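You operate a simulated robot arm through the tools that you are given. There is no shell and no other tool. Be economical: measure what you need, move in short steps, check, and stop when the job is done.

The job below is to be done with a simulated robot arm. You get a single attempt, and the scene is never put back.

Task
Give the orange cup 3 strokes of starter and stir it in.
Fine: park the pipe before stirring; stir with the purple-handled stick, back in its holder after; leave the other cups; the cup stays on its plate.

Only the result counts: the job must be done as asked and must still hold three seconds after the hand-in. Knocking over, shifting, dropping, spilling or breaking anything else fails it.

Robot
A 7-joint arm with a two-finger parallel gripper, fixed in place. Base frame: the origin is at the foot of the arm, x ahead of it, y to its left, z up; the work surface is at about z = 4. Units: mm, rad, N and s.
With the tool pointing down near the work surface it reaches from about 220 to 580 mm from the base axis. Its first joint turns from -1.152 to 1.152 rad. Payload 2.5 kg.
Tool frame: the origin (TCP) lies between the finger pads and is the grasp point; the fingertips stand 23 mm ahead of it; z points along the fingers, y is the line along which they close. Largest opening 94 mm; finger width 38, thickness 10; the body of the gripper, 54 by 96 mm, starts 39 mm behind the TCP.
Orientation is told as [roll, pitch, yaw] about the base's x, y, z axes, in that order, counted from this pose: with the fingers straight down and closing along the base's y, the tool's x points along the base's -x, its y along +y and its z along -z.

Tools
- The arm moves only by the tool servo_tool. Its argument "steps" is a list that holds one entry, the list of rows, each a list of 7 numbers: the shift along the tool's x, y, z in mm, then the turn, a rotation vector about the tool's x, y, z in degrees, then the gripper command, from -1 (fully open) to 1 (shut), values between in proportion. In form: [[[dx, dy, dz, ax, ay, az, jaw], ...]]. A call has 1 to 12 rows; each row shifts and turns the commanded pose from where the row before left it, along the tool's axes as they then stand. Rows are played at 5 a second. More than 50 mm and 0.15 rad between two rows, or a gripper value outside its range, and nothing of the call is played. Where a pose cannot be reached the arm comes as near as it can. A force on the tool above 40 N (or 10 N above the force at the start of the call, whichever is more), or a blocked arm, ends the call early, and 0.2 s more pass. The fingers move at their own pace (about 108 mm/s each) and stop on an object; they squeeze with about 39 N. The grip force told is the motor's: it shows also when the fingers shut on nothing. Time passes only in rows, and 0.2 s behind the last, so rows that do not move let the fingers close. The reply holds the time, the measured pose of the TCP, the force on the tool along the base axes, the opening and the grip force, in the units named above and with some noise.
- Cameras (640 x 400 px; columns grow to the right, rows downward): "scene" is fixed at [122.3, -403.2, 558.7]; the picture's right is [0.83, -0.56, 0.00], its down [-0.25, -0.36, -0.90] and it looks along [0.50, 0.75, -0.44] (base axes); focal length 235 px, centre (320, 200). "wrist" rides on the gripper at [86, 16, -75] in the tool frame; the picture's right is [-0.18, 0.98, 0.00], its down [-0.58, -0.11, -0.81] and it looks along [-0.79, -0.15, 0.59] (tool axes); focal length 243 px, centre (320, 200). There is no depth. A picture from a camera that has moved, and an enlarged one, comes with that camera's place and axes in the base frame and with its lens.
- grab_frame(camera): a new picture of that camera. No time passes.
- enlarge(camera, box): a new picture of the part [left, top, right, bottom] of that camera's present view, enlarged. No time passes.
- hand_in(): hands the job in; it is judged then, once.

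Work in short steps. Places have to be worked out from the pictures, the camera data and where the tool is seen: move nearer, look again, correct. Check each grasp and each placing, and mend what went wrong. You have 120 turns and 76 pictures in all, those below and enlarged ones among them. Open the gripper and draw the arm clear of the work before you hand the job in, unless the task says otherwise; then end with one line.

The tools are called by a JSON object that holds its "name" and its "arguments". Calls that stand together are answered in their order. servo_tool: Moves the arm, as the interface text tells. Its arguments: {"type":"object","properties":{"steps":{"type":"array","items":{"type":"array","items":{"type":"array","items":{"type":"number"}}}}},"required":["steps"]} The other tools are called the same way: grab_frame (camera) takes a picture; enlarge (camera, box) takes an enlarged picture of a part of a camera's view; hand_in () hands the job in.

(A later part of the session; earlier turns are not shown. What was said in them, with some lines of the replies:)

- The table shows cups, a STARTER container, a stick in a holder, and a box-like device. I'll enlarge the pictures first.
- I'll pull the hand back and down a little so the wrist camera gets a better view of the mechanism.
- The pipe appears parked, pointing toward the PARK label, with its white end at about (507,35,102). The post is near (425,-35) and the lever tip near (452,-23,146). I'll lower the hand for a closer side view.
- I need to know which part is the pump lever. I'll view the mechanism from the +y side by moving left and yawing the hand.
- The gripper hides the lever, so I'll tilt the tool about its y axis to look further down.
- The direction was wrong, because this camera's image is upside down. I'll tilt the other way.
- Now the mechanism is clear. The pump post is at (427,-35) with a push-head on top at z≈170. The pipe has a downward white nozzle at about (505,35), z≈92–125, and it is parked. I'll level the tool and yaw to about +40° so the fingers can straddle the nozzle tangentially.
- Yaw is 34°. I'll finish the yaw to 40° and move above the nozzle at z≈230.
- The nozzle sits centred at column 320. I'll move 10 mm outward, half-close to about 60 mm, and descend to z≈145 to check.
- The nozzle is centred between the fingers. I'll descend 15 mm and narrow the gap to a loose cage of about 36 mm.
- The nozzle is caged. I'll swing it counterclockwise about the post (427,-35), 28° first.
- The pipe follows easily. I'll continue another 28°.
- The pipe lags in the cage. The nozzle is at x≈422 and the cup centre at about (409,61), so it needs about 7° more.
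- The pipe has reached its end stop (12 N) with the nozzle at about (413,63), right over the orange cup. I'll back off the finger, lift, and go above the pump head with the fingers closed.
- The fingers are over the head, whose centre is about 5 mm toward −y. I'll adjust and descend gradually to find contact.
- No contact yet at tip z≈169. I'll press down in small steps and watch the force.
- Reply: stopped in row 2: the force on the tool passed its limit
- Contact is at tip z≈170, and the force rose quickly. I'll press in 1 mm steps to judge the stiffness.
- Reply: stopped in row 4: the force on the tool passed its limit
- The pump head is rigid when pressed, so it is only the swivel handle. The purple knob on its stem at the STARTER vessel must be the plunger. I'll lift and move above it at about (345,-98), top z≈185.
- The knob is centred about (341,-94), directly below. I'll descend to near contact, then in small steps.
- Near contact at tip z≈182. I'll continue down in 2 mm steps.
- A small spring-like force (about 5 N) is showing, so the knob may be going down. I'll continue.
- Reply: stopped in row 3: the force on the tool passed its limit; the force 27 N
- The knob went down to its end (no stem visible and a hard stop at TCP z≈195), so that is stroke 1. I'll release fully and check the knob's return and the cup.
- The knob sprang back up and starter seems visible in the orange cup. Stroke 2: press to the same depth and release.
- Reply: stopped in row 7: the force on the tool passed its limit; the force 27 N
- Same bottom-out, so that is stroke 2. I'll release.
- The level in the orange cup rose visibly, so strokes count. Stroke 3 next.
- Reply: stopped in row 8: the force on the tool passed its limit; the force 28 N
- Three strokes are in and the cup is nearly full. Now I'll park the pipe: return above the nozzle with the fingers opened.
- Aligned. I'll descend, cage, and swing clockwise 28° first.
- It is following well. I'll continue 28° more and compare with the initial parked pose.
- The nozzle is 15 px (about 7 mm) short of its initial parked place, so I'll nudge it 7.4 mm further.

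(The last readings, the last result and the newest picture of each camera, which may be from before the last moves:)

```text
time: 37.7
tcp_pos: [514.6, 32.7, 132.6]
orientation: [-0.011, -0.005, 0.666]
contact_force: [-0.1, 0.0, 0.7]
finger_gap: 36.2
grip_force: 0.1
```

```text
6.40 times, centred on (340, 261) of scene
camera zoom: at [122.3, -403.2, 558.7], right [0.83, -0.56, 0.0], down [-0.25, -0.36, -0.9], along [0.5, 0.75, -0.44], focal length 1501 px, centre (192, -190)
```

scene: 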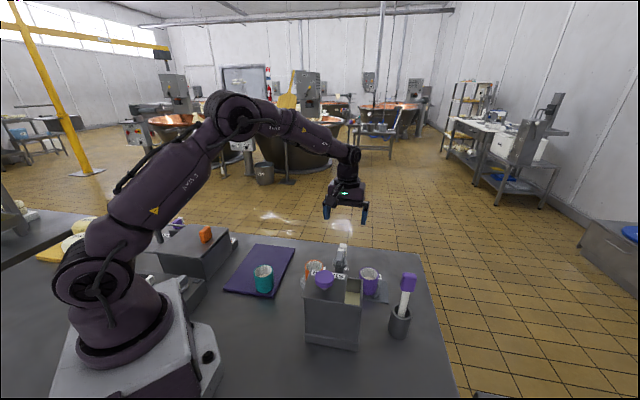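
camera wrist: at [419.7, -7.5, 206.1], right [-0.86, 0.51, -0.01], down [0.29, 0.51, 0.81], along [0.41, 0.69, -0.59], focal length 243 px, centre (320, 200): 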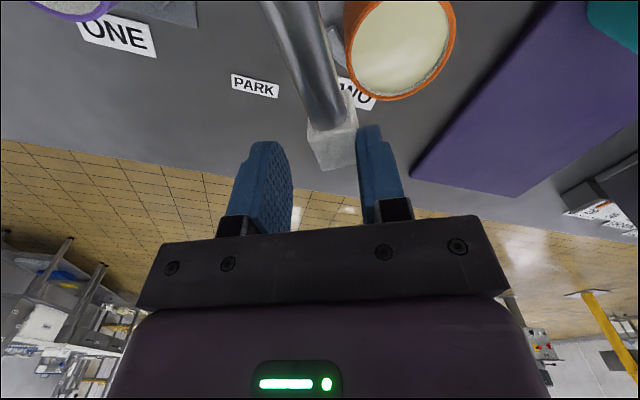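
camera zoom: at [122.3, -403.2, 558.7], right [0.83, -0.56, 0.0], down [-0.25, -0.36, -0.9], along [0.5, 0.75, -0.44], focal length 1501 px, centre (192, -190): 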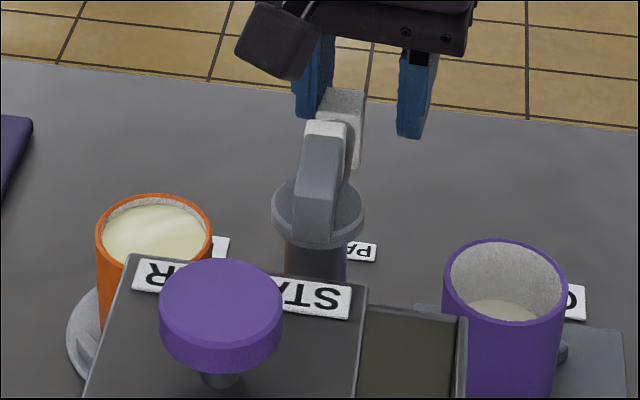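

Parked exactly as at the start. I'll open, lift clear, and head for a view of the purple-handled stick.

{"name": "servo_tool", "arguments": {"steps": [[[0, 2, 0, 0, 0, 0, -0.28], [0, 0, -40, 0, 0, 0, -0.28], [0, 0, -45, 0, 0, 0, -0.28], [0, 0, -45, 0, 0, 0, -0.28], [0, 0, 0, 0, 0, 7.6, -0.28], [0, 0, 0, 0, 0, 7.6, -0.28], [0, 0, 0, 0, 0, 7.6, -0.28], [0, 0, 0, 0, 0, 7.6, -0.28], [0, 0, 0, 0, 0, 7.6, -0.28], [0, 0, 0, 0, 0, 0, -0.28]]]}}

{"name": "servo_tool", "arguments": {"steps": [[[27, -41, 0, 0, 0, 0, -1], [27, -41, 0, 0, 0, 0, -1], [27, -41, 0, 0, 0, 0, -1], [27, -41, 0, 0, 0, 0, -1], [27, -41, 0, 0, 0, 0, -1], [0, 0, 0, 0, 0, 0, -1]]]}}

{"name": "grab_frame", "arguments": {"camera": "wrist"}}

{"name": "enlarge", "arguments": {"camera": "scene", "box": [270, 230, 430, 350]}}

```text
time: 39.9
tcp_pos: [511.8, 34.5, 263.2]
orientation: [-0.005, -0.009, 0.006]
contact_force: [0.7, -0.1, -0.1]
finger_gap: 60.0
grip_force: 0.0
```

```text
time: 41.3
tcp_pos: [375.8, -169.5, 262.9]
orientation: [-0.006, -0.009, 0.006]
contact_force: [0.6, 0.1, 1.1]
finger_gap: 94.0
grip_force: 0.2
```

```text
36 pictures are left
camera wrist: at [288.5, -155.6, 336.9], right [0.18, 0.98, 0.0], down [0.57, -0.1, 0.81], along [0.8, -0.15, -0.58], focal length 243 px, centre (320, 200)
```

wrist: 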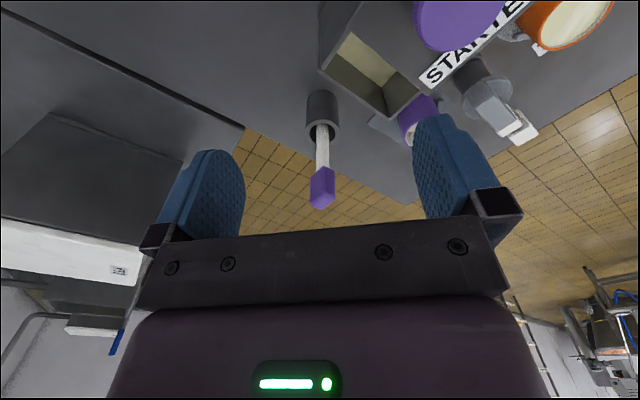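

```text
3.33 times, centred on (350, 290) of scene
camera zoom: at [122.2, -403.2, 558.7], right [0.83, -0.56, 0.0], down [-0.25, -0.36, -0.9], along [0.5, 0.75, -0.44], focal length 782 px, centre (220, -100)
```

zoom: 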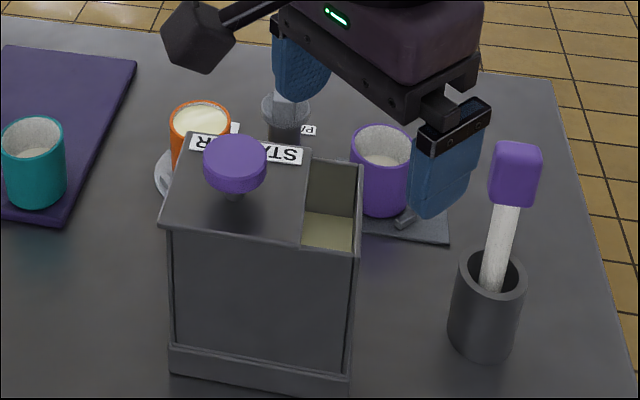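

Triangulated: handle centre at (492,-193,172), holder rim at (488,-192,79), with the stick nearly vertical. I'll move above it.

{"name": "servo_tool", "arguments": {"steps": [[[-39, -8, 0, 0, 0, 0, -1], [-39, -8, 0, 0, 0, 0, -1], [-38, -7.5, 0, 0, 0, 0, -1], [0, 0, 20, 0, 0, 0, -1], [0, 0, 0, 0, 0, 0, -1]]]}}

{"name": "grab_frame", "arguments": {"camera": "wrist"}}

```text
time: 42.5
tcp_pos: [495.2, -193.1, 243.5]
orientation: [-0.005, -0.009, 0.007]
contact_force: [-0.4, -0.7, -0.9]
finger_gap: 94.1
grip_force: 0.0
```

```text
34 pictures are left
camera wrist: at [407.7, -178.2, 316.7], right [0.18, 0.98, 0.0], down [0.57, -0.1, 0.81], along [0.8, -0.15, -0.58], focal length 243 px, centre (320, 200)
```

wrist: 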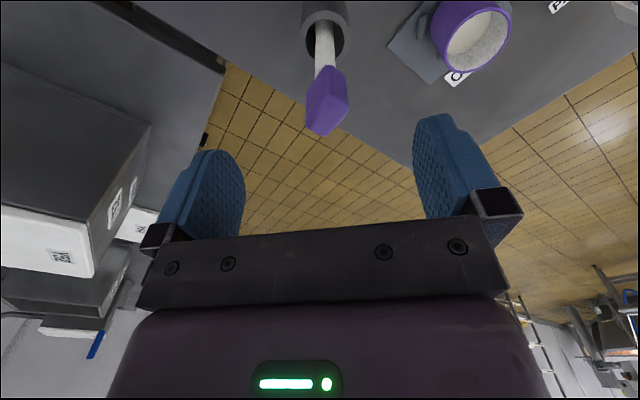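

The handle looks yawed relative to the fingers, so I'll enlarge to gauge it.

{"name": "enlarge", "arguments": {"camera": "wrist", "box": [260, 0, 400, 150]}}

{"name": "enlarge", "arguments": {"camera": "scene", "box": [370, 250, 450, 350]}}

```text
2.67 times, centred on (330, 75) of wrist
camera zoom: at [407.7, -178.2, 316.7], right [0.18, 0.98, 0.0], down [0.57, -0.1, 0.81], along [0.8, -0.15, -0.58], focal length 647 px, centre (293, 533)
```

zoom: 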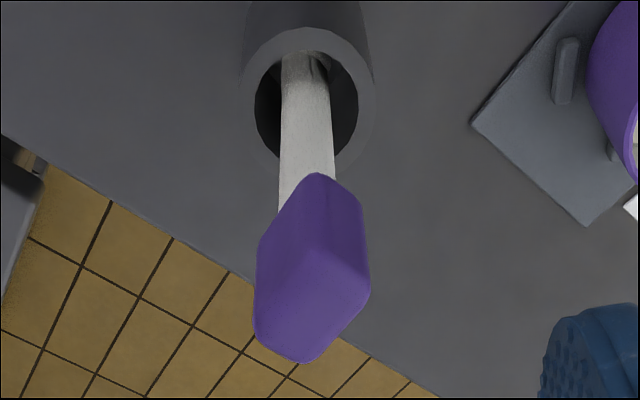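

```text
4.00 times, centred on (410, 300) of scene
camera zoom: at [122.3, -403.2, 558.7], right [0.83, -0.56, 0.0], down [-0.25, -0.36, -0.9], along [0.5, 0.75, -0.44], focal length 938 px, centre (-40, -200)
```

zoom: 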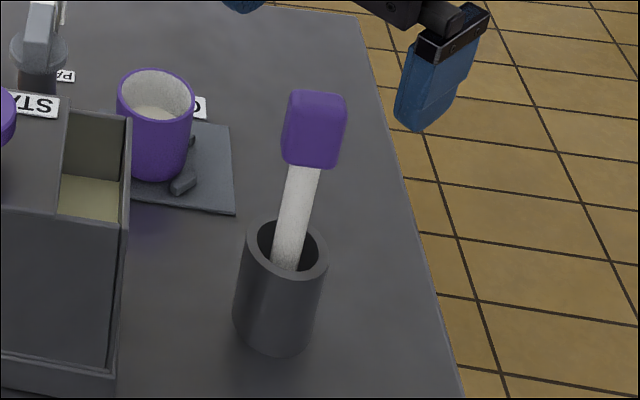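

The handle cross-section is about 25×15 mm with its thin direction at about 45°. I'll yaw to −45° and descend to check.

{"name": "servo_tool", "arguments": {"steps": [[[0, 0, 0, 0, 0, 7.6, -1], [0, 0, 0, 0, 0, 7.6, -1], [0, 0, 0, 0, 0, 7.6, -1], [0, 0, 0, 0, 0, 7.6, -1], [0, 0, 0, 0, 0, 7.6, -1], [0, 0, 0, 0, 0, 7.6, -1], [0, 0, 25, 0, 0, 0, -1], [0, 0, 0, 0, 0, 0, -1]]]}}

{"name": "grab_frame", "arguments": {"camera": "wrist"}}

```text
time: 44.3
tcp_pos: [494.9, -195.4, 218.2]
orientation: [0.004, -0.009, -0.789]
contact_force: [0.9, -0.2, -0.2]
finger_gap: 94.0
grip_force: 0.1
```

```text
31 pictures are left
camera wrist: at [445.6, -122.6, 292.1], right [0.83, 0.56, 0.0], down [0.32, -0.49, 0.81], along [0.46, -0.67, -0.58], focal length 243 px, centre (320, 200)
```

wrist: 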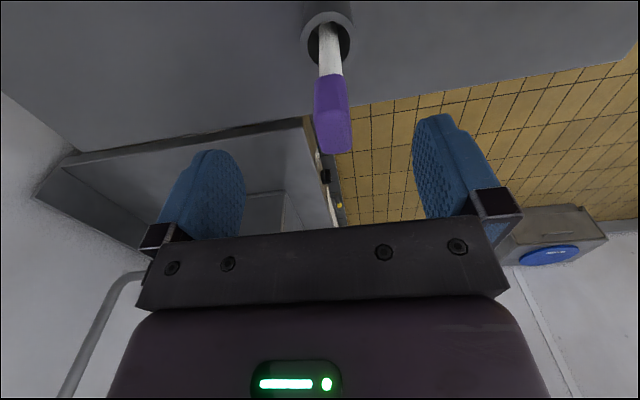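

The narrow face is toward the camera and the handle is offset about 6 mm in tool +y. I'll correct and descend partway.

{"name": "servo_tool", "arguments": {"steps": [[[0, 6, 0, 0, 0, 0, -1], [0, 0, 20, 0, 0, 0, -0.5], [0, 0, 0, 0, 0, 0, -0.5]]]}}

{"name": "grab_frame", "arguments": {"camera": "wrist"}}

{"name": "enlarge", "arguments": {"camera": "scene", "box": [350, 220, 450, 345]}}

```text
time: 45.1
tcp_pos: [499.6, -190.3, 198.9]
orientation: [0.003, -0.01, -0.788]
contact_force: [-0.7, 0.1, 1.1]
finger_gap: 70.5
grip_force: 0.0
```

```text
30 pictures are left
camera wrist: at [449.8, -118.5, 271.8], right [0.83, 0.56, 0.0], down [0.33, -0.49, 0.81], along [0.46, -0.67, -0.58], focal length 243 px, centre (320, 200)
```

wrist: 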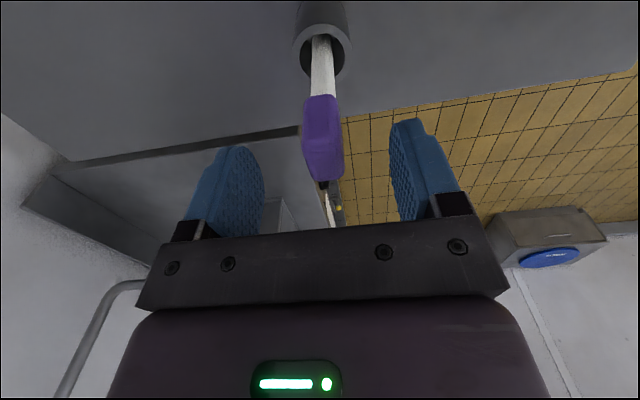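

```text
3.20 times, centred on (400, 282) of scene
camera zoom: at [122.3, -403.2, 558.7], right [0.83, -0.56, 0.0], down [-0.25, -0.36, -0.9], along [0.5, 0.75, -0.44], focal length 751 px, centre (64, -64)
```

zoom: 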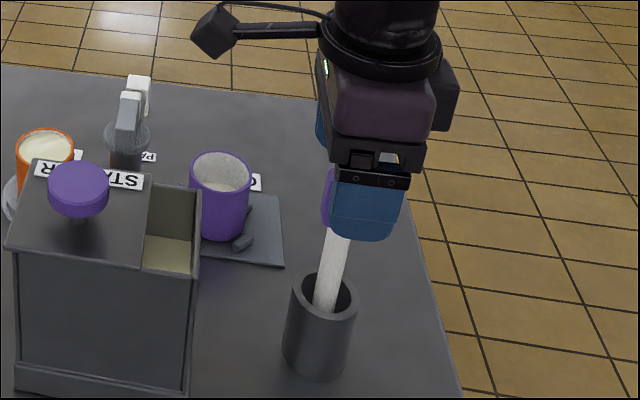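

The scene view shows the fingers about 6 mm too far along tool −x. I'll shift, descend to z≈177, and close.

{"name": "servo_tool", "arguments": {"steps": [[[6, 0, 0, 0, 0, 0, -0.5], [0, 0, 12, 0, 0, 0, -0.5], [0, 0, 11, 0, 0, 0, -0.5], [0, 0, 0, 0, 0, 0, 0.2], [0, 0, 0, 0, 0, 0, 1], [0, 0, 0, 0, 0, 0, 1]]]}}

{"name": "grab_frame", "arguments": {"camera": "wrist"}}

{"name": "enlarge", "arguments": {"camera": "scene", "box": [350, 220, 450, 345]}}

```text
time: 46.5
tcp_pos: [494.6, -186.2, 176.1]
orientation: [0.004, -0.01, -0.789]
contact_force: [0.2, -0.5, 0.4]
finger_gap: 19.1
grip_force: 38.6
```

```text
28 pictures are left
camera wrist: at [444.3, -113.9, 250.2], right [0.83, 0.56, 0.0], down [0.33, -0.49, 0.81], along [0.46, -0.67, -0.58], focal length 243 px, centre (320, 200)
```

wrist: 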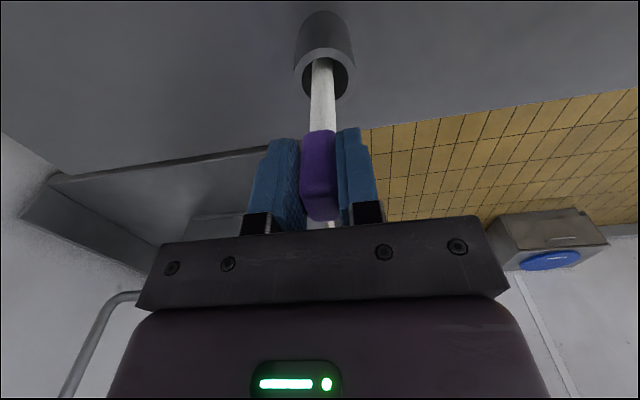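

```text
3.20 times, centred on (400, 282) of scene
camera zoom: at [122.3, -403.2, 558.7], right [0.83, -0.56, 0.0], down [-0.25, -0.36, -0.9], along [0.5, 0.75, -0.44], focal length 751 px, centre (64, -64)
```

zoom: 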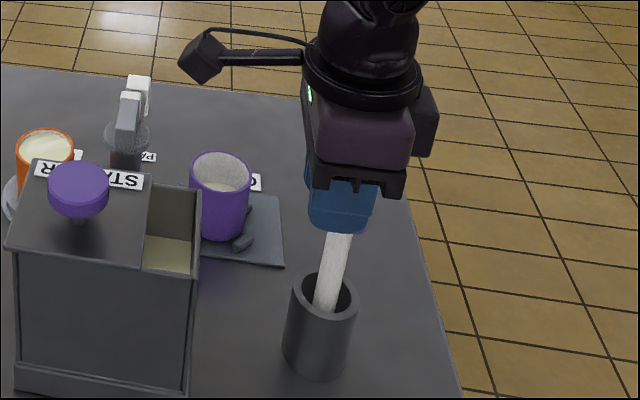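

Gripped (gap 19 mm). I'll lift straight up 90 mm and check that the holder stays.

{"name": "servo_tool", "arguments": {"steps": [[[0, 0, -15, 0, 0, 0, 1], [0, 0, -25, 0, 0, 0, 1], [0, 0, -25, 0, 0, 0, 1], [0, 0, -25, 0, 0, 0, 1], [0, 0, -25, 0, 0, 0, 1], [0, 0, -25, 0, 0, 0, 1], [0, 0, -25, 0, 0, 0, 1], [0, 0, 0, 0, 0, 0, 1]]]}}

{"name": "grab_frame", "arguments": {"camera": "scene"}}

```text
time: 48.3
tcp_pos: [492.8, -184.6, 339.1]
orientation: [0.003, -0.009, -0.789]
contact_force: [0.1, -0.1, 0.1]
finger_gap: 19.0
grip_force: 39.3
```

```text
26 pictures are left
```

scene: 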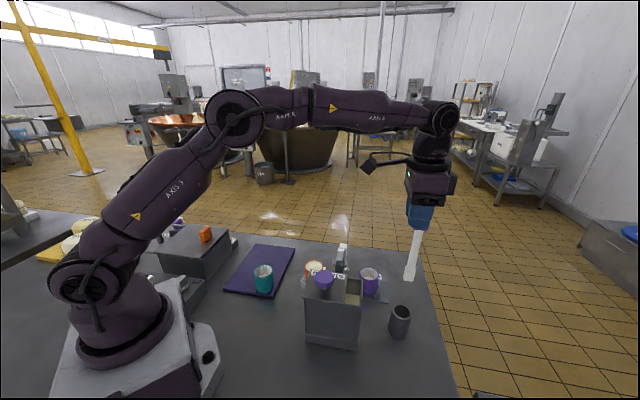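

{"name": "enlarge", "arguments": {"camera": "scene", "box": [360, 190, 460, 290]}}

{"name": "grab_frame", "arguments": {"camera": "wrist"}}

```text
4.00 times, centred on (410, 240) of scene
camera zoom: at [122.3, -403.2, 558.7], right [0.83, -0.56, 0.0], down [-0.25, -0.36, -0.9], along [0.5, 0.75, -0.44], focal length 938 px, centre (-40, 40)
```

zoom: 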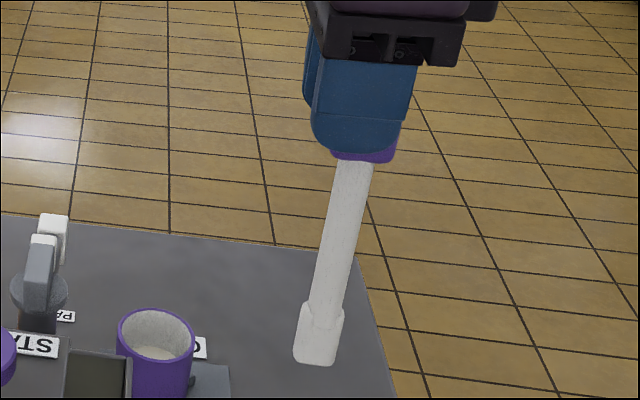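

```text
24 pictures are left
camera wrist: at [443.5, -112.2, 414.7], right [0.83, 0.56, 0.0], down [0.33, -0.49, 0.81], along [0.46, -0.67, -0.58], focal length 243 px, centre (320, 200)
```

wrist: 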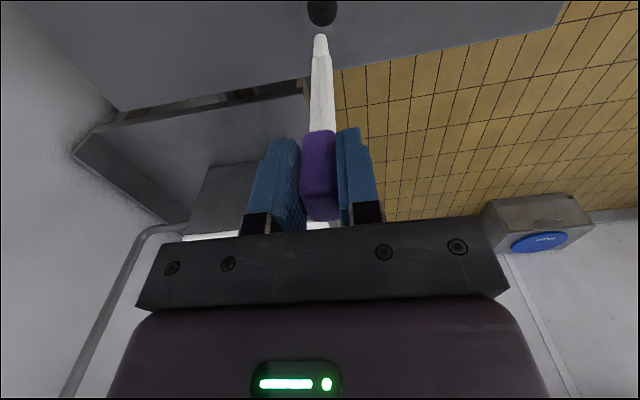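

The stick is held and the holder stayed put. The paddle tip is about 168 mm below the TCP, offset about (+5,−5) mm. I'll raise so the tip clears the pump head, then travel above the orange cup.

{"name": "servo_tool", "arguments": {"steps": [[[0, 0, -20, 0, 0, 0, 1], [0, 0, -20, 0, 0, 0, 1], [34.4, 16.5, 0, 0, 0, 0, 1], [34.4, 16.5, 0, 0, 0, 0, 1], [34.4, 16.5, 0, 0, 0, 0, 1], [34.4, 16.5, 0, 0, 0, 0, 1], [34.4, 16.5, 0, 0, 0, 0, 1], [34.4, 16.5, 0, 0, 0, 0, 1], [34.4, 16.5, 0, 0, 0, 0, 1], [0, 0, 0, 0, 0, 0, 1]]]}}

{"name": "enlarge", "arguments": {"camera": "scene", "box": [250, 170, 410, 290]}}

{"name": "grab_frame", "arguments": {"camera": "wrist"}}

```text
time: 50.5
tcp_pos: [402.5, 66.9, 377.4]
orientation: [0.004, -0.01, -0.789]
contact_force: [0.5, -0.4, -0.4]
finger_gap: 19.4
grip_force: 38.8
```

```text
3.33 times, centred on (330, 230) of scene
camera zoom: at [122.3, -403.2, 558.7], right [0.83, -0.56, 0.0], down [-0.24, -0.36, -0.9], along [0.5, 0.75, -0.44], focal length 782 px, centre (287, 100)
```

zoom: 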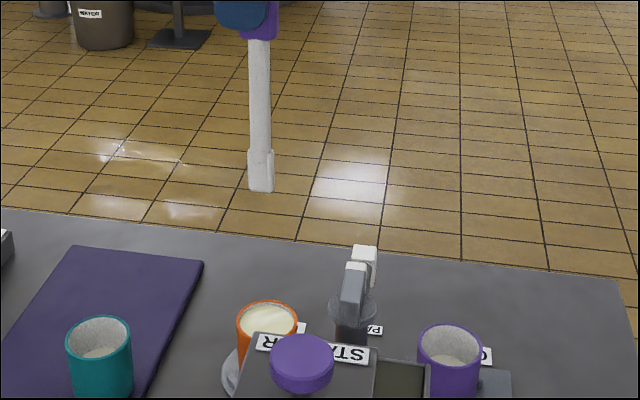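

```text
22 pictures are left
camera wrist: at [352.7, 139.3, 452.2], right [0.83, 0.56, 0.0], down [0.32, -0.49, 0.81], along [0.46, -0.67, -0.58], focal length 243 px, centre (320, 200)
```

wrist: 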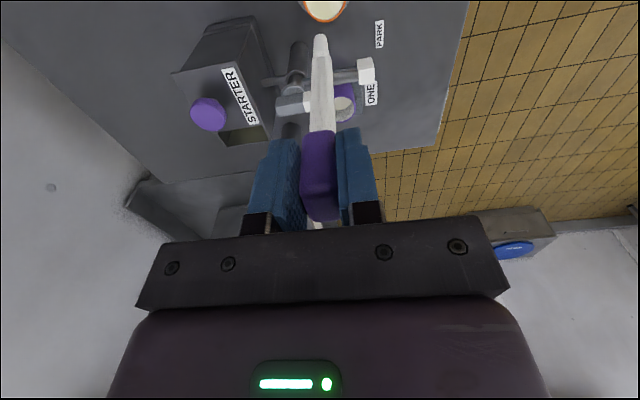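

The tip is at about (407.5,64.6), within 4 mm of the cup centre. I'll correct and descend to just above the rim.

{"name": "servo_tool", "arguments": {"steps": [[[-4, 0, 30, 0, 0, 0, 1], [0, 0, 30, 0, 0, 0, 1], [0, 0, 30, 0, 0, 0, 1], [0, 0, 20, 0, 0, 0, 1], [0, 0, 0, 0, 0, 0, 1]]]}}

{"name": "enlarge", "arguments": {"camera": "scene", "box": [270, 225, 350, 300]}}

{"name": "enlarge", "arguments": {"camera": "wrist", "box": [260, 0, 380, 75]}}

```text
time: 51.7
tcp_pos: [407.7, 63.1, 269.6]
orientation: [0.004, -0.009, -0.789]
contact_force: [-0.1, 0.3, -0.5]
finger_gap: 19.1
grip_force: 39.4
```

```text
5.33 times, centred on (310, 262) of scene
camera zoom: at [122.3, -403.2, 558.7], right [0.83, -0.56, 0.0], down [-0.25, -0.36, -0.9], along [0.5, 0.75, -0.44], focal length 1251 px, centre (373, -133)
```

zoom: 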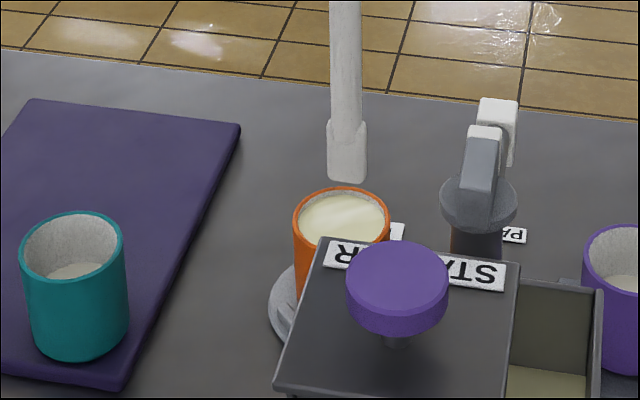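

```text
5.33 times, centred on (320, 38) of wrist
camera zoom: at [357.7, 135.3, 343.1], right [0.83, 0.56, 0.0], down [0.33, -0.49, 0.81], along [0.46, -0.67, -0.58], focal length 1294 px, centre (320, 1067)
```

zoom: 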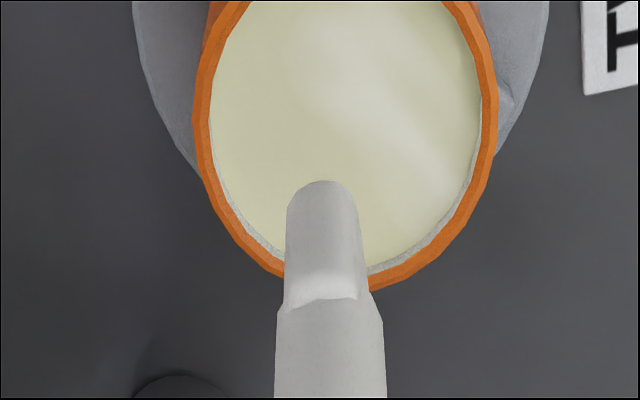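

Comparing lateral offsets in both views, the cup centre is about (+1,+7) mm from the tip. I'll correct, then lower to just below the rim and check.

{"name": "servo_tool", "arguments": {"steps": [[[4.7, 5.8, 0, 0, 0, 0, 1], [0, 0, 15, 0, 0, 0, 1], [0, 0, 15, 0, 0, 0, 1], [0, 0, 0, 0, 0, 0, 1]]]}}

{"name": "enlarge", "arguments": {"camera": "scene", "box": [270, 225, 350, 300]}}

{"name": "enlarge", "arguments": {"camera": "wrist", "box": [260, 0, 380, 75]}}

```text
time: 52.7
tcp_pos: [411.2, 71.9, 239.0]
orientation: [0.005, -0.011, -0.79]
contact_force: [0.8, 0.0, 0.0]
finger_gap: 19.2
grip_force: 39.1
```

```text
5.33 times, centred on (310, 262) of scene
camera zoom: at [122.3, -403.2, 558.7], right [0.83, -0.56, 0.0], down [-0.25, -0.36, -0.9], along [0.5, 0.75, -0.44], focal length 1251 px, centre (373, -133)
```

zoom: 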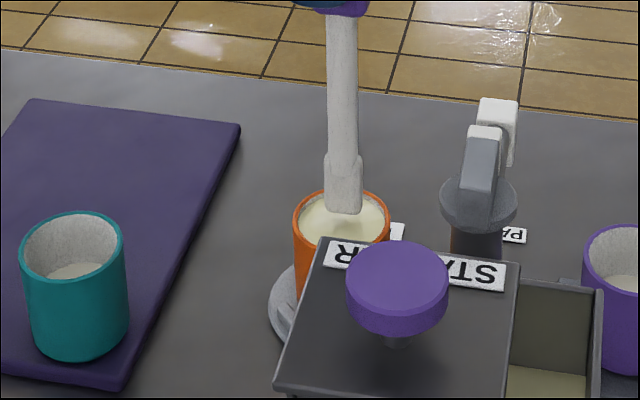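

```text
5.33 times, centred on (320, 38) of wrist
camera zoom: at [360.9, 144.3, 312.7], right [0.83, 0.56, 0.0], down [0.33, -0.49, 0.81], along [0.46, -0.67, -0.58], focal length 1294 px, centre (320, 1067)
```

zoom: 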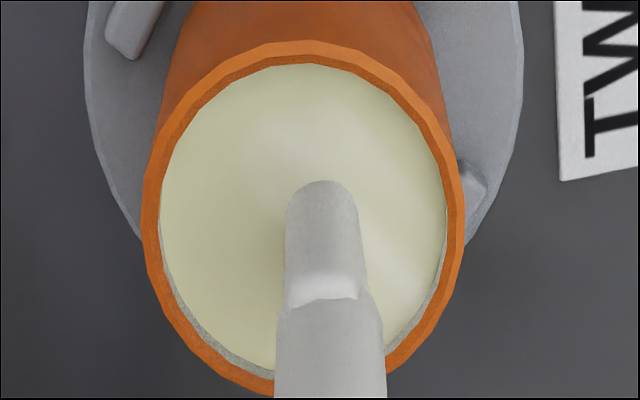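

The tip is about 4 mm off along tool +y. I'll correct by −4 mm and descend gently into the cup, watching the force.

{"name": "servo_tool", "arguments": {"steps": [[[0, -4, 0, 0, 0, 0, 1], [0, 0, 5, 0, 0, 0, 1], [0, 0, 5, 0, 0, 0, 1], [0, 0, 5, 0, 0, 0, 1], [0, 0, 5, 0, 0, 0, 1], [0, 0, 0, 0, 0, 0, 1]]]}}

{"name": "enlarge", "arguments": {"camera": "scene", "box": [270, 225, 350, 300]}}

{"name": "enlarge", "arguments": {"camera": "wrist", "box": [260, 0, 380, 100]}}

```text
time: 54.1
tcp_pos: [407.6, 70.3, 218.2]
orientation: [0.004, -0.01, -0.788]
contact_force: [-1.1, -0.4, -1.1]
finger_gap: 18.9
grip_force: 39.2
```

```text
5.33 times, centred on (310, 262) of scene
camera zoom: at [122.3, -403.2, 558.7], right [0.83, -0.56, 0.0], down [-0.25, -0.36, -0.9], along [0.5, 0.75, -0.44], focal length 1251 px, centre (373, -133)
```

zoom: 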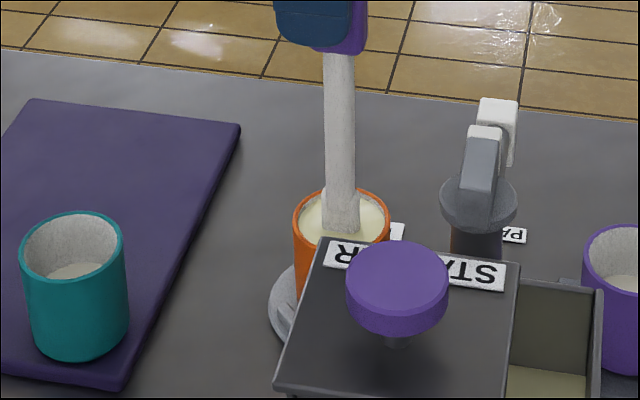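

```text
4.00 times, centred on (320, 50) of wrist
camera zoom: at [357.1, 141.4, 292.2], right [0.83, 0.56, 0.0], down [0.33, -0.49, 0.81], along [0.46, -0.67, -0.58], focal length 970 px, centre (320, 800)
```

zoom: 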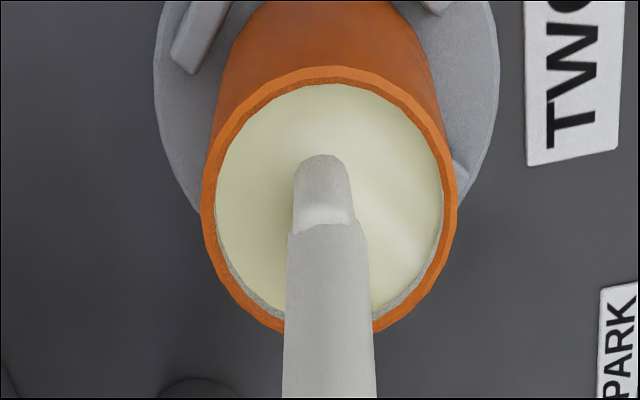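

The paddle is centred and partly immersed, with no contact force. I'll lower another 18 mm and check.

{"name": "servo_tool", "arguments": {"steps": [[[0, 1, 5, 0, 0, 0, 1], [0, 0, 5, 0, 0, 0, 1], [0, 0, 4, 0, 0, 0, 1], [0, 0, 4, 0, 0, 0, 1], [0, 0, 0, 0, 0, 0, 1]]]}}

{"name": "servo_tool", "arguments": {"steps": [[[3.5, 0, 0, 0, 0, 0, 1], [3.5, 0, 0, 0, 0, 0, 1], [-2.05, 4.95, 0, 0, 0, 0, 1], [-4.95, 2.05, 0, 0, 0, 0, 1], [-4.95, -2.05, 0, 0, 0, 0, 1], [-2.05, -4.95, 0, 0, 0, 0, 1], [2.05, -4.95, 0, 0, 0, 0, 1], [4.95, -2.05, 0, 0, 0, 0, 1], [4.95, 2.05, 0, 0, 0, 0, 1], [2.05, 4.95, 0, 0, 0, 0, 1]]]}}

{"name": "enlarge", "arguments": {"camera": "wrist", "box": [260, 0, 380, 100]}}

```text
time: 55.3
tcp_pos: [408.7, 68.4, 200.3]
orientation: [0.003, -0.011, -0.79]
contact_force: [-0.4, 0.0, 0.3]
finger_gap: 19.3
grip_force: 38.7
```

```text
time: 57.5
tcp_pos: [402.7, 73.4, 200.1]
orientation: [0.001, -0.007, -0.789]
contact_force: [-0.7, -0.1, -0.3]
finger_gap: 19.1
grip_force: 38.9
```

```text
4.00 times, centred on (320, 50) of wrist
camera zoom: at [353.4, 146.5, 273.2], right [0.83, 0.56, 0.0], down [0.33, -0.49, 0.81], along [0.46, -0.67, -0.58], focal length 970 px, centre (320, 800)
```

zoom: 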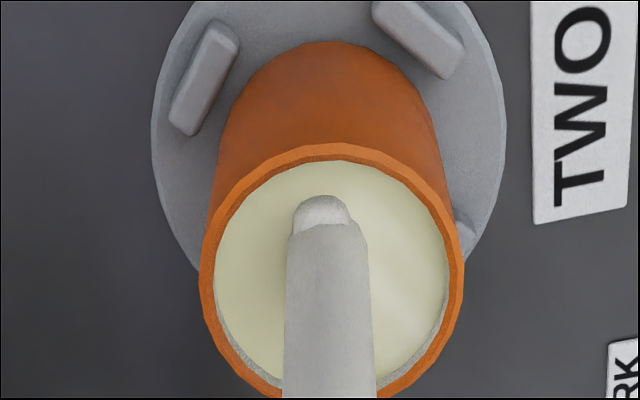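

The first circle had no contact and the cup is steady. I'll stir more circles, slightly deeper.

{"name": "servo_tool", "arguments": {"steps": [[[-2.05, 4.95, 2, 0, 0, 0, 1], [-4.95, 2.05, 2, 0, 0, 0, 1], [-4.95, -2.05, 2, 0, 0, 0, 1], [-2.05, -4.95, 0, 0, 0, 0, 1], [2.05, -4.95, 0, 0, 0, 0, 1], [4.95, -2.05, 0, 0, 0, 0, 1], [4.95, 2.05, 0, 0, 0, 0, 1], [2.05, 4.95, 0, 0, 0, 0, 1]]]}}

{"name": "servo_tool", "arguments": {"steps": [[[-2.05, 4.95, 0, 0, 0, 0, 1], [-4.95, 2.05, 0, 0, 0, 0, 1], [-4.95, -2.05, 0, 0, 0, 0, 1], [-2.05, -4.95, 0, 0, 0, 0, 1], [2.05, -4.95, 0, 0, 0, 0, 1], [4.95, -2.05, 0, 0, 0, 0, 1], [4.95, 2.05, 0, 0, 0, 0, 1], [2.05, 4.95, 0, 0, 0, 0, 1]]]}}

{"name": "servo_tool", "arguments": {"steps": [[[-2.05, 4.95, 0, 0, 0, 0, 1], [-4.95, 2.05, 0, 0, 0, 0, 1], [-4.95, -2.05, 0, 0, 0, 0, 1], [-2.05, -4.95, 0, 0, 0, 0, 1], [2.05, -4.95, 0, 0, 0, 0, 1], [4.95, -2.05, 0, 0, 0, 0, 1], [4.95, 2.05, 0, 0, 0, 0, 1], [2.05, 4.95, 0, 0, 0, 0, 1]]]}}

{"name": "enlarge", "arguments": {"camera": "wrist", "box": [260, 0, 380, 100]}}

```text
time: 59.3
tcp_pos: [403.6, 74.2, 194.0]
orientation: [0.003, -0.011, -0.79]
contact_force: [-0.4, -0.8, -0.1]
finger_gap: 19.2
grip_force: 39.1
```

```text
time: 61.1
tcp_pos: [402.9, 73.0, 194.6]
orientation: [0.002, -0.012, -0.79]
contact_force: [-0.3, 0.6, -0.2]
finger_gap: 18.9
grip_force: 39.0
```

```text
time: 62.9
tcp_pos: [402.6, 74.1, 194.8]
orientation: [0.004, -0.012, -0.79]
contact_force: [0.3, 0.1, -0.2]
finger_gap: 19.0
grip_force: 39.0
```

```text
4.00 times, centred on (320, 50) of wrist
camera zoom: at [353.2, 145.8, 268.9], right [0.83, 0.56, 0.0], down [0.32, -0.49, 0.81], along [0.46, -0.67, -0.58], focal length 970 px, centre (320, 800)
```

zoom: 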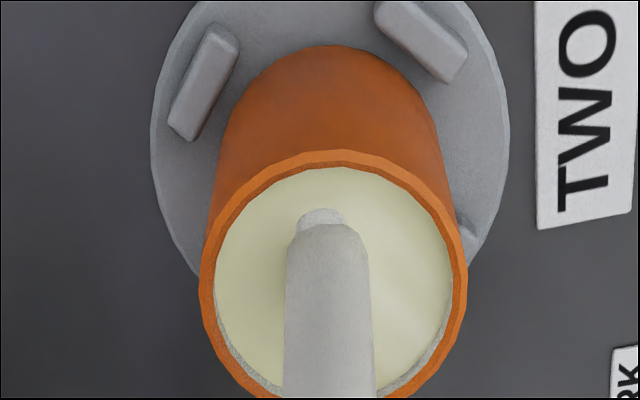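

The surface looks more uniform. I'll do a few more circles for certainty, then centre the stick.

{"name": "servo_tool", "arguments": {"steps": [[[-2.05, 4.95, 0, 0, 0, 0, 1], [-4.95, 2.05, 0, 0, 0, 0, 1], [-4.95, -2.05, 0, 0, 0, 0, 1], [-2.05, -4.95, 0, 0, 0, 0, 1], [2.05, -4.95, 0, 0, 0, 0, 1], [4.95, -2.05, 0, 0, 0, 0, 1], [4.95, 2.05, 0, 0, 0, 0, 1], [2.05, 4.95, 0, 0, 0, 0, 1]]]}}

{"name": "servo_tool", "arguments": {"steps": [[[-2.05, 4.95, 0, 0, 0, 0, 1], [-4.95, 2.05, 0, 0, 0, 0, 1], [-4.95, -2.05, 0, 0, 0, 0, 1], [-2.05, -4.95, 0, 0, 0, 0, 1], [2.05, -4.95, 0, 0, 0, 0, 1], [4.95, -2.05, 0, 0, 0, 0, 1], [4.95, 2.05, 0, 0, 0, 0, 1], [2.05, 4.95, 0, 0, 0, 0, 1]]]}}

{"name": "servo_tool", "arguments": {"steps": [[[-2.05, 4.95, 0, 0, 0, 0, 1], [-4.95, 2.05, 0, 0, 0, 0, 1], [-4.95, -2.05, 0, 0, 0, 0, 1], [-2.05, -4.95, 0, 0, 0, 0, 1], [2.05, -4.95, 0, 0, 0, 0, 1], [4.95, -2.05, 0, 0, 0, 0, 1], [4.95, 2.05, 0, 0, 0, 0, 1], [2.05, 4.95, 0, 0, 0, 0, 1], [-3.5, 0, 0, 0, 0, 0, 1], [-3.5, 0, 0, 0, 0, 0, 1]]]}}

{"name": "enlarge", "arguments": {"camera": "wrist", "box": [260, 0, 380, 100]}}

```text
time: 64.7
tcp_pos: [403.5, 73.6, 193.7]
orientation: [0.004, -0.011, -0.789]
contact_force: [0.8, 0.2, -0.3]
finger_gap: 19.0
grip_force: 38.8
```

```text
time: 66.5
tcp_pos: [403.1, 73.0, 193.3]
orientation: [0.004, -0.01, -0.789]
contact_force: [-0.7, -0.8, -0.7]
finger_gap: 19.3
grip_force: 38.9
```

```text
time: 68.7
tcp_pos: [408.7, 68.5, 194.1]
orientation: [0.002, -0.011, -0.791]
contact_force: [-0.5, 0.9, -0.8]
finger_gap: 19.2
grip_force: 39.5
```

```text
4.00 times, centred on (320, 50) of wrist
camera zoom: at [358.2, 140.1, 268.1], right [0.83, 0.56, 0.0], down [0.33, -0.49, 0.81], along [0.46, -0.67, -0.58], focal length 970 px, centre (320, 800)
```

zoom: 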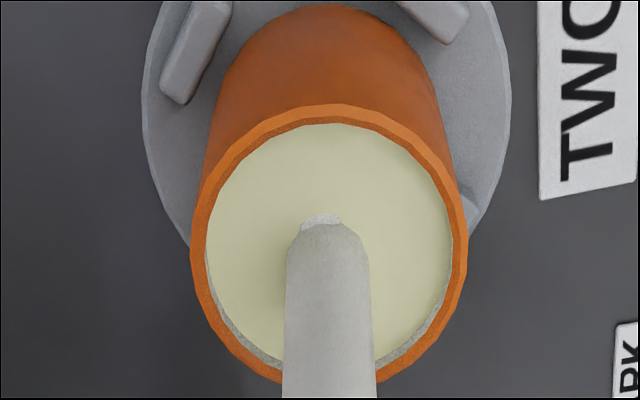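

The streaks are gone and the mix is uniform. I'll lift the stick straight up and carry it back above the holder.

{"name": "servo_tool", "arguments": {"steps": [[[0, 0, -8, 0, 0, 0, 1], [0, 0, -10, 0, 0, 0, 1], [0, 0, -10, 0, 0, 0, 1], [0, 0, -12, 0, 0, 0, 1], [0, 0, -24, 0, 0, 0, 1], [0, 0, -30, 0, 0, 0, 1], [0, 0, -30, 0, 0, 0, 1], [0, 0, -30, 0, 0, 0, 1], [0, 0, -30, 0, 0, 0, 1], [0, 0, 0, 0, 0, 0, 1]]]}}

{"name": "servo_tool", "arguments": {"steps": [[[-34.3, -17, 0, 0, 0, 0, 1], [-34.3, -17, 0, 0, 0, 0, 1], [-34.3, -17, 0, 0, 0, 0, 1], [-34.3, -17, 0, 0, 0, 0, 1], [-34.3, -17, 0, 0, 0, 0, 1], [-34.3, -17, 0, 0, 0, 0, 1], [-34.3, -17, 0, 0, 0, 0, 1], [0, 0, 0, 0, 0, 0, 1]]]}}

{"name": "enlarge", "arguments": {"camera": "scene", "box": [360, 190, 460, 345]}}

```text
time: 70.9
tcp_pos: [406.7, 68.8, 377.4]
orientation: [0.003, -0.01, -0.789]
contact_force: [-0.4, 0.0, 0.0]
finger_gap: 19.2
grip_force: 38.8
```

```text
time: 72.7
tcp_pos: [492.0, -186.7, 379.4]
orientation: [0.004, -0.009, -0.789]
contact_force: [-0.5, -0.1, 0.0]
finger_gap: 19.3
grip_force: 38.8
```

```text
2.58 times, centred on (410, 268) of scene
camera zoom: at [122.3, -403.2, 558.7], right [0.83, -0.56, 0.0], down [-0.25, -0.36, -0.9], along [0.5, 0.75, -0.44], focal length 605 px, centre (88, 26)
```

zoom: 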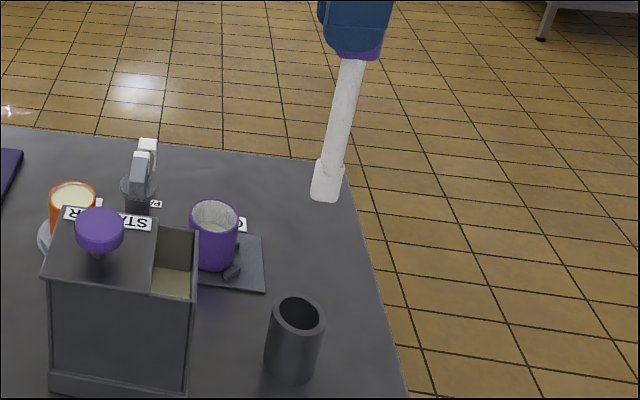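

The holder is undisturbed. I'll descend until the tip is just above the holder rim and check alignment.

{"name": "servo_tool", "arguments": {"steps": [[[0, 0, 30, 0, 0, 0, 1], [0, 0, 30, 0, 0, 0, 1], [0, 0, 30, 0, 0, 0, 1], [0, 0, 22, 0, 0, 0, 1], [0, 0, 0, 0, 0, 0, 1]]]}}

{"name": "enlarge", "arguments": {"camera": "scene", "box": [360, 240, 440, 345]}}

{"name": "enlarge", "arguments": {"camera": "wrist", "box": [260, 0, 380, 100]}}

```text
time: 73.9
tcp_pos: [491.9, -186.9, 269.0]
orientation: [0.003, -0.01, -0.79]
contact_force: [0.0, -0.6, 0.6]
finger_gap: 18.9
grip_force: 39.0
```

```text
3.81 times, centred on (400, 292) of scene
camera zoom: at [122.3, -403.2, 558.7], right [0.83, -0.56, 0.0], down [-0.25, -0.36, -0.9], along [0.5, 0.75, -0.44], focal length 894 px, centre (15, -152)
```

zoom: 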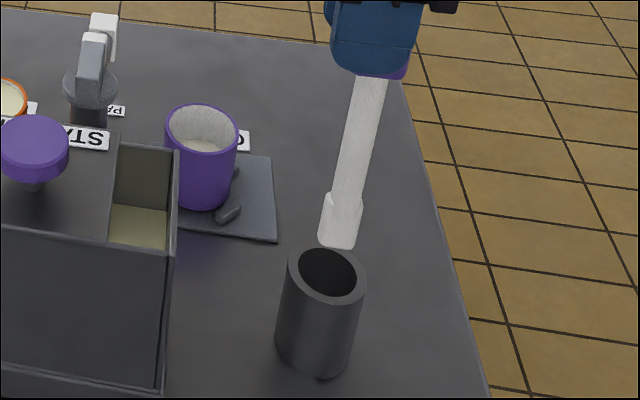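

```text
4.00 times, centred on (320, 50) of wrist
camera zoom: at [442.8, -114.6, 342.9], right [0.83, 0.56, 0.01], down [0.33, -0.49, 0.81], along [0.46, -0.67, -0.58], focal length 970 px, centre (320, 800)
```

zoom: 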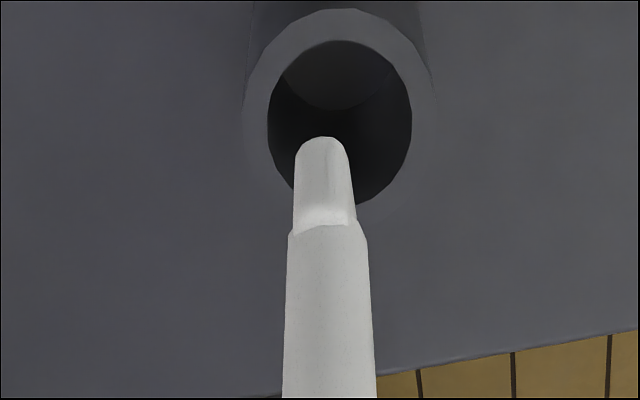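

By lateral comparison the tip should shift roughly +y. I'll shift (0,+6) mm, lower 15 mm, and recheck.

{"name": "servo_tool", "arguments": {"steps": [[[4.3, 4.3, 0, 0, 0, 0, 1], [0, 0, 12, 0, 0, 0, 1], [0, 0, 0, 0, 0, 0, 1]]]}}

{"name": "enlarge", "arguments": {"camera": "scene", "box": [360, 260, 440, 320]}}

{"name": "enlarge", "arguments": {"camera": "wrist", "box": [260, 0, 380, 100]}}

```text
time: 74.7
tcp_pos: [491.7, -179.0, 255.3]
orientation: [0.002, -0.008, -0.788]
contact_force: [-0.6, 0.2, -1.4]
finger_gap: 19.0
grip_force: 38.8
```

```text
6.67 times, centred on (400, 290) of scene
camera zoom: at [122.3, -403.2, 558.7], right [0.83, -0.56, 0.0], down [-0.25, -0.36, -0.9], along [0.5, 0.75, -0.44], focal length 1564 px, centre (-213, -400)
```

zoom: 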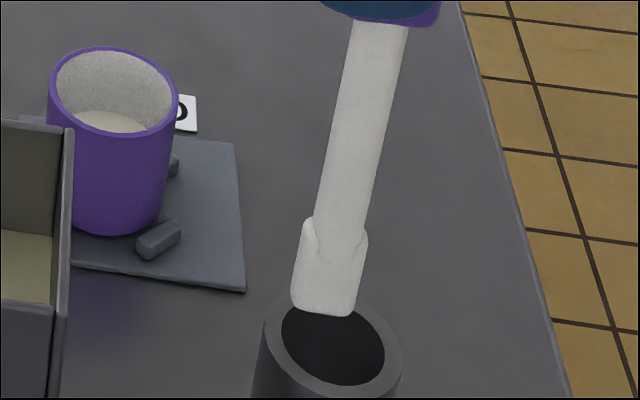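

```text
4.00 times, centred on (320, 50) of wrist
camera zoom: at [441.7, -106.9, 329.6], right [0.83, 0.56, 0.0], down [0.33, -0.49, 0.81], along [0.46, -0.67, -0.58], focal length 970 px, centre (320, 800)
```

zoom: 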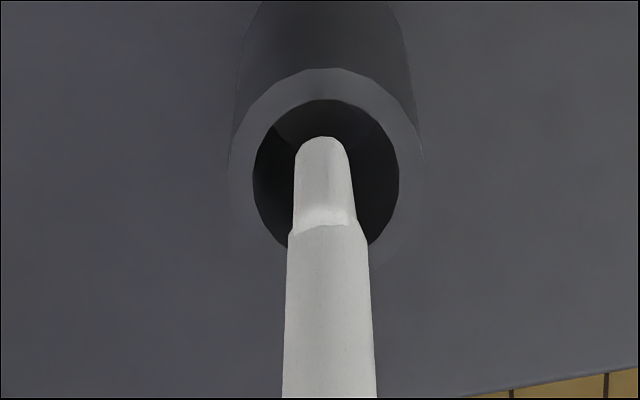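

The tip needs about 4.5 mm along tool −x to be centred over the holder. I'll correct and insert gradually.

{"name": "servo_tool", "arguments": {"steps": [[[-4.5, 0.5, 0, 0, 0, 0, 1], [0, 0, 8, 0, 0, 0, 1], [0, 0, 8, 0, 0, 0, 1], [0, 0, 8, 0, 0, 0, 1], [0, 0, 0, 0, 0, 0, 1]]]}}

{"name": "enlarge", "arguments": {"camera": "scene", "box": [360, 260, 440, 320]}}

```text
time: 75.9
tcp_pos: [494.4, -181.0, 230.8]
orientation: [0.004, -0.008, -0.788]
contact_force: [1.0, 0.7, -1.1]
finger_gap: 19.2
grip_force: 39.5
```

```text
6.67 times, centred on (400, 290) of scene
camera zoom: at [122.3, -403.2, 558.7], right [0.83, -0.56, 0.0], down [-0.25, -0.36, -0.9], along [0.5, 0.75, -0.44], focal length 1564 px, centre (-213, -400)
```

zoom: 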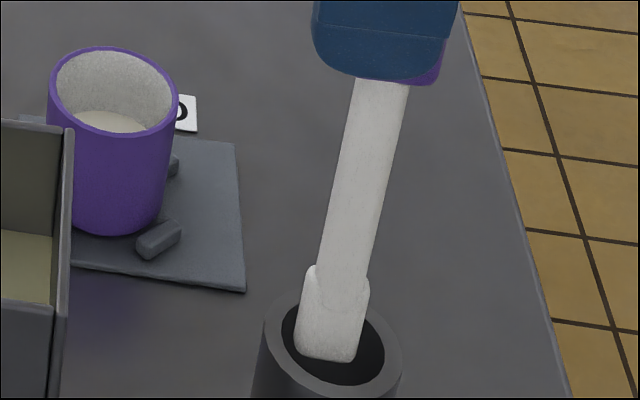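

The paddle is entering the holder freely. I'll continue down to near the original height (z≈176).

{"name": "servo_tool", "arguments": {"steps": [[[-1, 0, 8, 0, 0, 0, 1], [0, 0, 8, 0, 0, 0, 1], [0, 0, 8, 0, 0, 0, 1], [0, 0, 8, 0, 0, 0, 1], [0, 0, 8, 0, 0, 0, 1], [0, 0, 6, 0, 0, 0, 1], [0, 0, 4, 0, 0, 0, 1], [0, 0, 2, 0, 0, 0, 1], [0, 0, 0, 0, 0, 0, 1]]]}}

{"name": "enlarge", "arguments": {"camera": "scene", "box": [350, 220, 450, 345]}}

```text
time: 77.9
tcp_pos: [498.9, -184.0, 179.9]
orientation: [0.001, -0.01, -0.788]
contact_force: [0.3, 0.1, -0.3]
finger_gap: 19.1
grip_force: 38.9
```

```text
3.20 times, centred on (400, 282) of scene
camera zoom: at [122.3, -403.2, 558.7], right [0.83, -0.56, 0.0], down [-0.25, -0.36, -0.9], along [0.5, 0.75, -0.44], focal length 751 px, centre (64, -64)
```

zoom: 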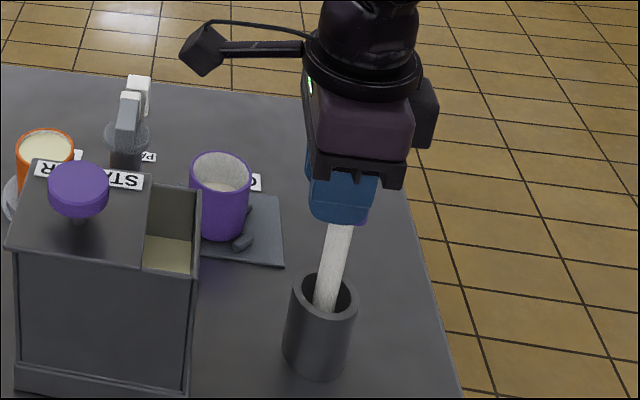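

It looks identical to the original pose. I'll lower the last few mm, open gently, and rise straight up.

{"name": "servo_tool", "arguments": {"steps": [[[0, 0, 1.5, 0, 0, 0, 1], [0, 0, 1.5, 0, 0, 0, 1], [0, 0, 0, 0, 0, 0, 1]]]}}

{"name": "servo_tool", "arguments": {"steps": [[[0, 0, 0, 0, 0, 0, 0.45], [0, 0, 0, 0, 0, 0, 0.2], [0, 0, 0, 0, 0, 0, -0.3], [0, 0, 0, 0, 0, 0, -0.5], [0, 0, 0, 0, 0, 0, -0.5]]]}}

{"name": "enlarge", "arguments": {"camera": "scene", "box": [350, 220, 450, 345]}}

```text
time: 78.7
tcp_pos: [496.3, -182.2, 175.8]
orientation: [0.003, -0.01, -0.787]
contact_force: [-0.4, -0.6, -0.4]
finger_gap: 19.1
grip_force: 39.0
```

```text
time: 79.9
tcp_pos: [498.1, -182.7, 175.9]
orientation: [0.003, -0.009, -0.788]
contact_force: [-0.2, -0.1, 0.5]
finger_gap: 70.6
grip_force: 0.1
```

```text
3.20 times, centred on (400, 282) of scene
camera zoom: at [122.3, -403.2, 558.7], right [0.83, -0.56, 0.0], down [-0.25, -0.36, -0.9], along [0.5, 0.75, -0.44], focal length 751 px, centre (64, -64)
```

zoom: 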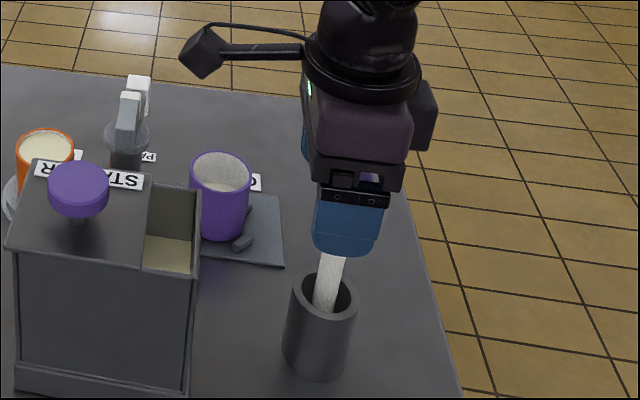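

Released, and the stick stands in its holder. I'll rise straight up and draw the arm clear.

{"name": "servo_tool", "arguments": {"steps": [[[0, 0, -20, 0, 0, 0, -0.5], [0, 0, -30, 0, 0, 0, -0.5], [0, 0, -40, 0, 0, 0, -1], [0, 0, -45, 0, 0, 0, -1], [0, 0, -45, 0, 0, 0, -1], [30, -20, -10, 0, 0, 0, -1], [30, -30, -10, 0, 0, 0, -1], [30, -30, 0, 0, 0, 0, -1], [0, 0, 0, 0, 0, 0, -1]]]}}

{"name": "enlarge", "arguments": {"camera": "scene", "box": [240, 220, 440, 355]}}

```text
time: 81.9
tcp_pos: [376.0, -173.7, 379.3]
orientation: [0.003, -0.01, -0.789]
contact_force: [-0.7, 0.3, 0.9]
finger_gap: 94.2
grip_force: 0.1
```

```text
2.96 times, centred on (340, 288) of scene
camera zoom: at [122.2, -403.2, 558.7], right [0.83, -0.56, 0.0], down [-0.25, -0.36, -0.9], along [0.5, 0.75, -0.44], focal length 695 px, centre (261, -59)
```

zoom: 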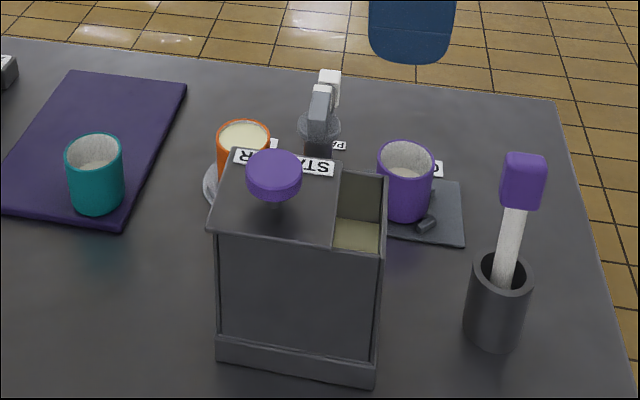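

The pipe is parked, the stick is back in its holder, the orange cup is on its plate with a mixed, unspilled fill, and the other cups are untouched. The arm is clear, so I'm handing in.

{"name": "hand_in", "arguments": {}}

```text
The job is handed in.
```

I gave the orange cup 3 strokes of starter, parked the pipe, and stirred it until the surface looked even. The purple-handled stick is back in its holder, the cup is still on its plate, and the other cups were not touched.
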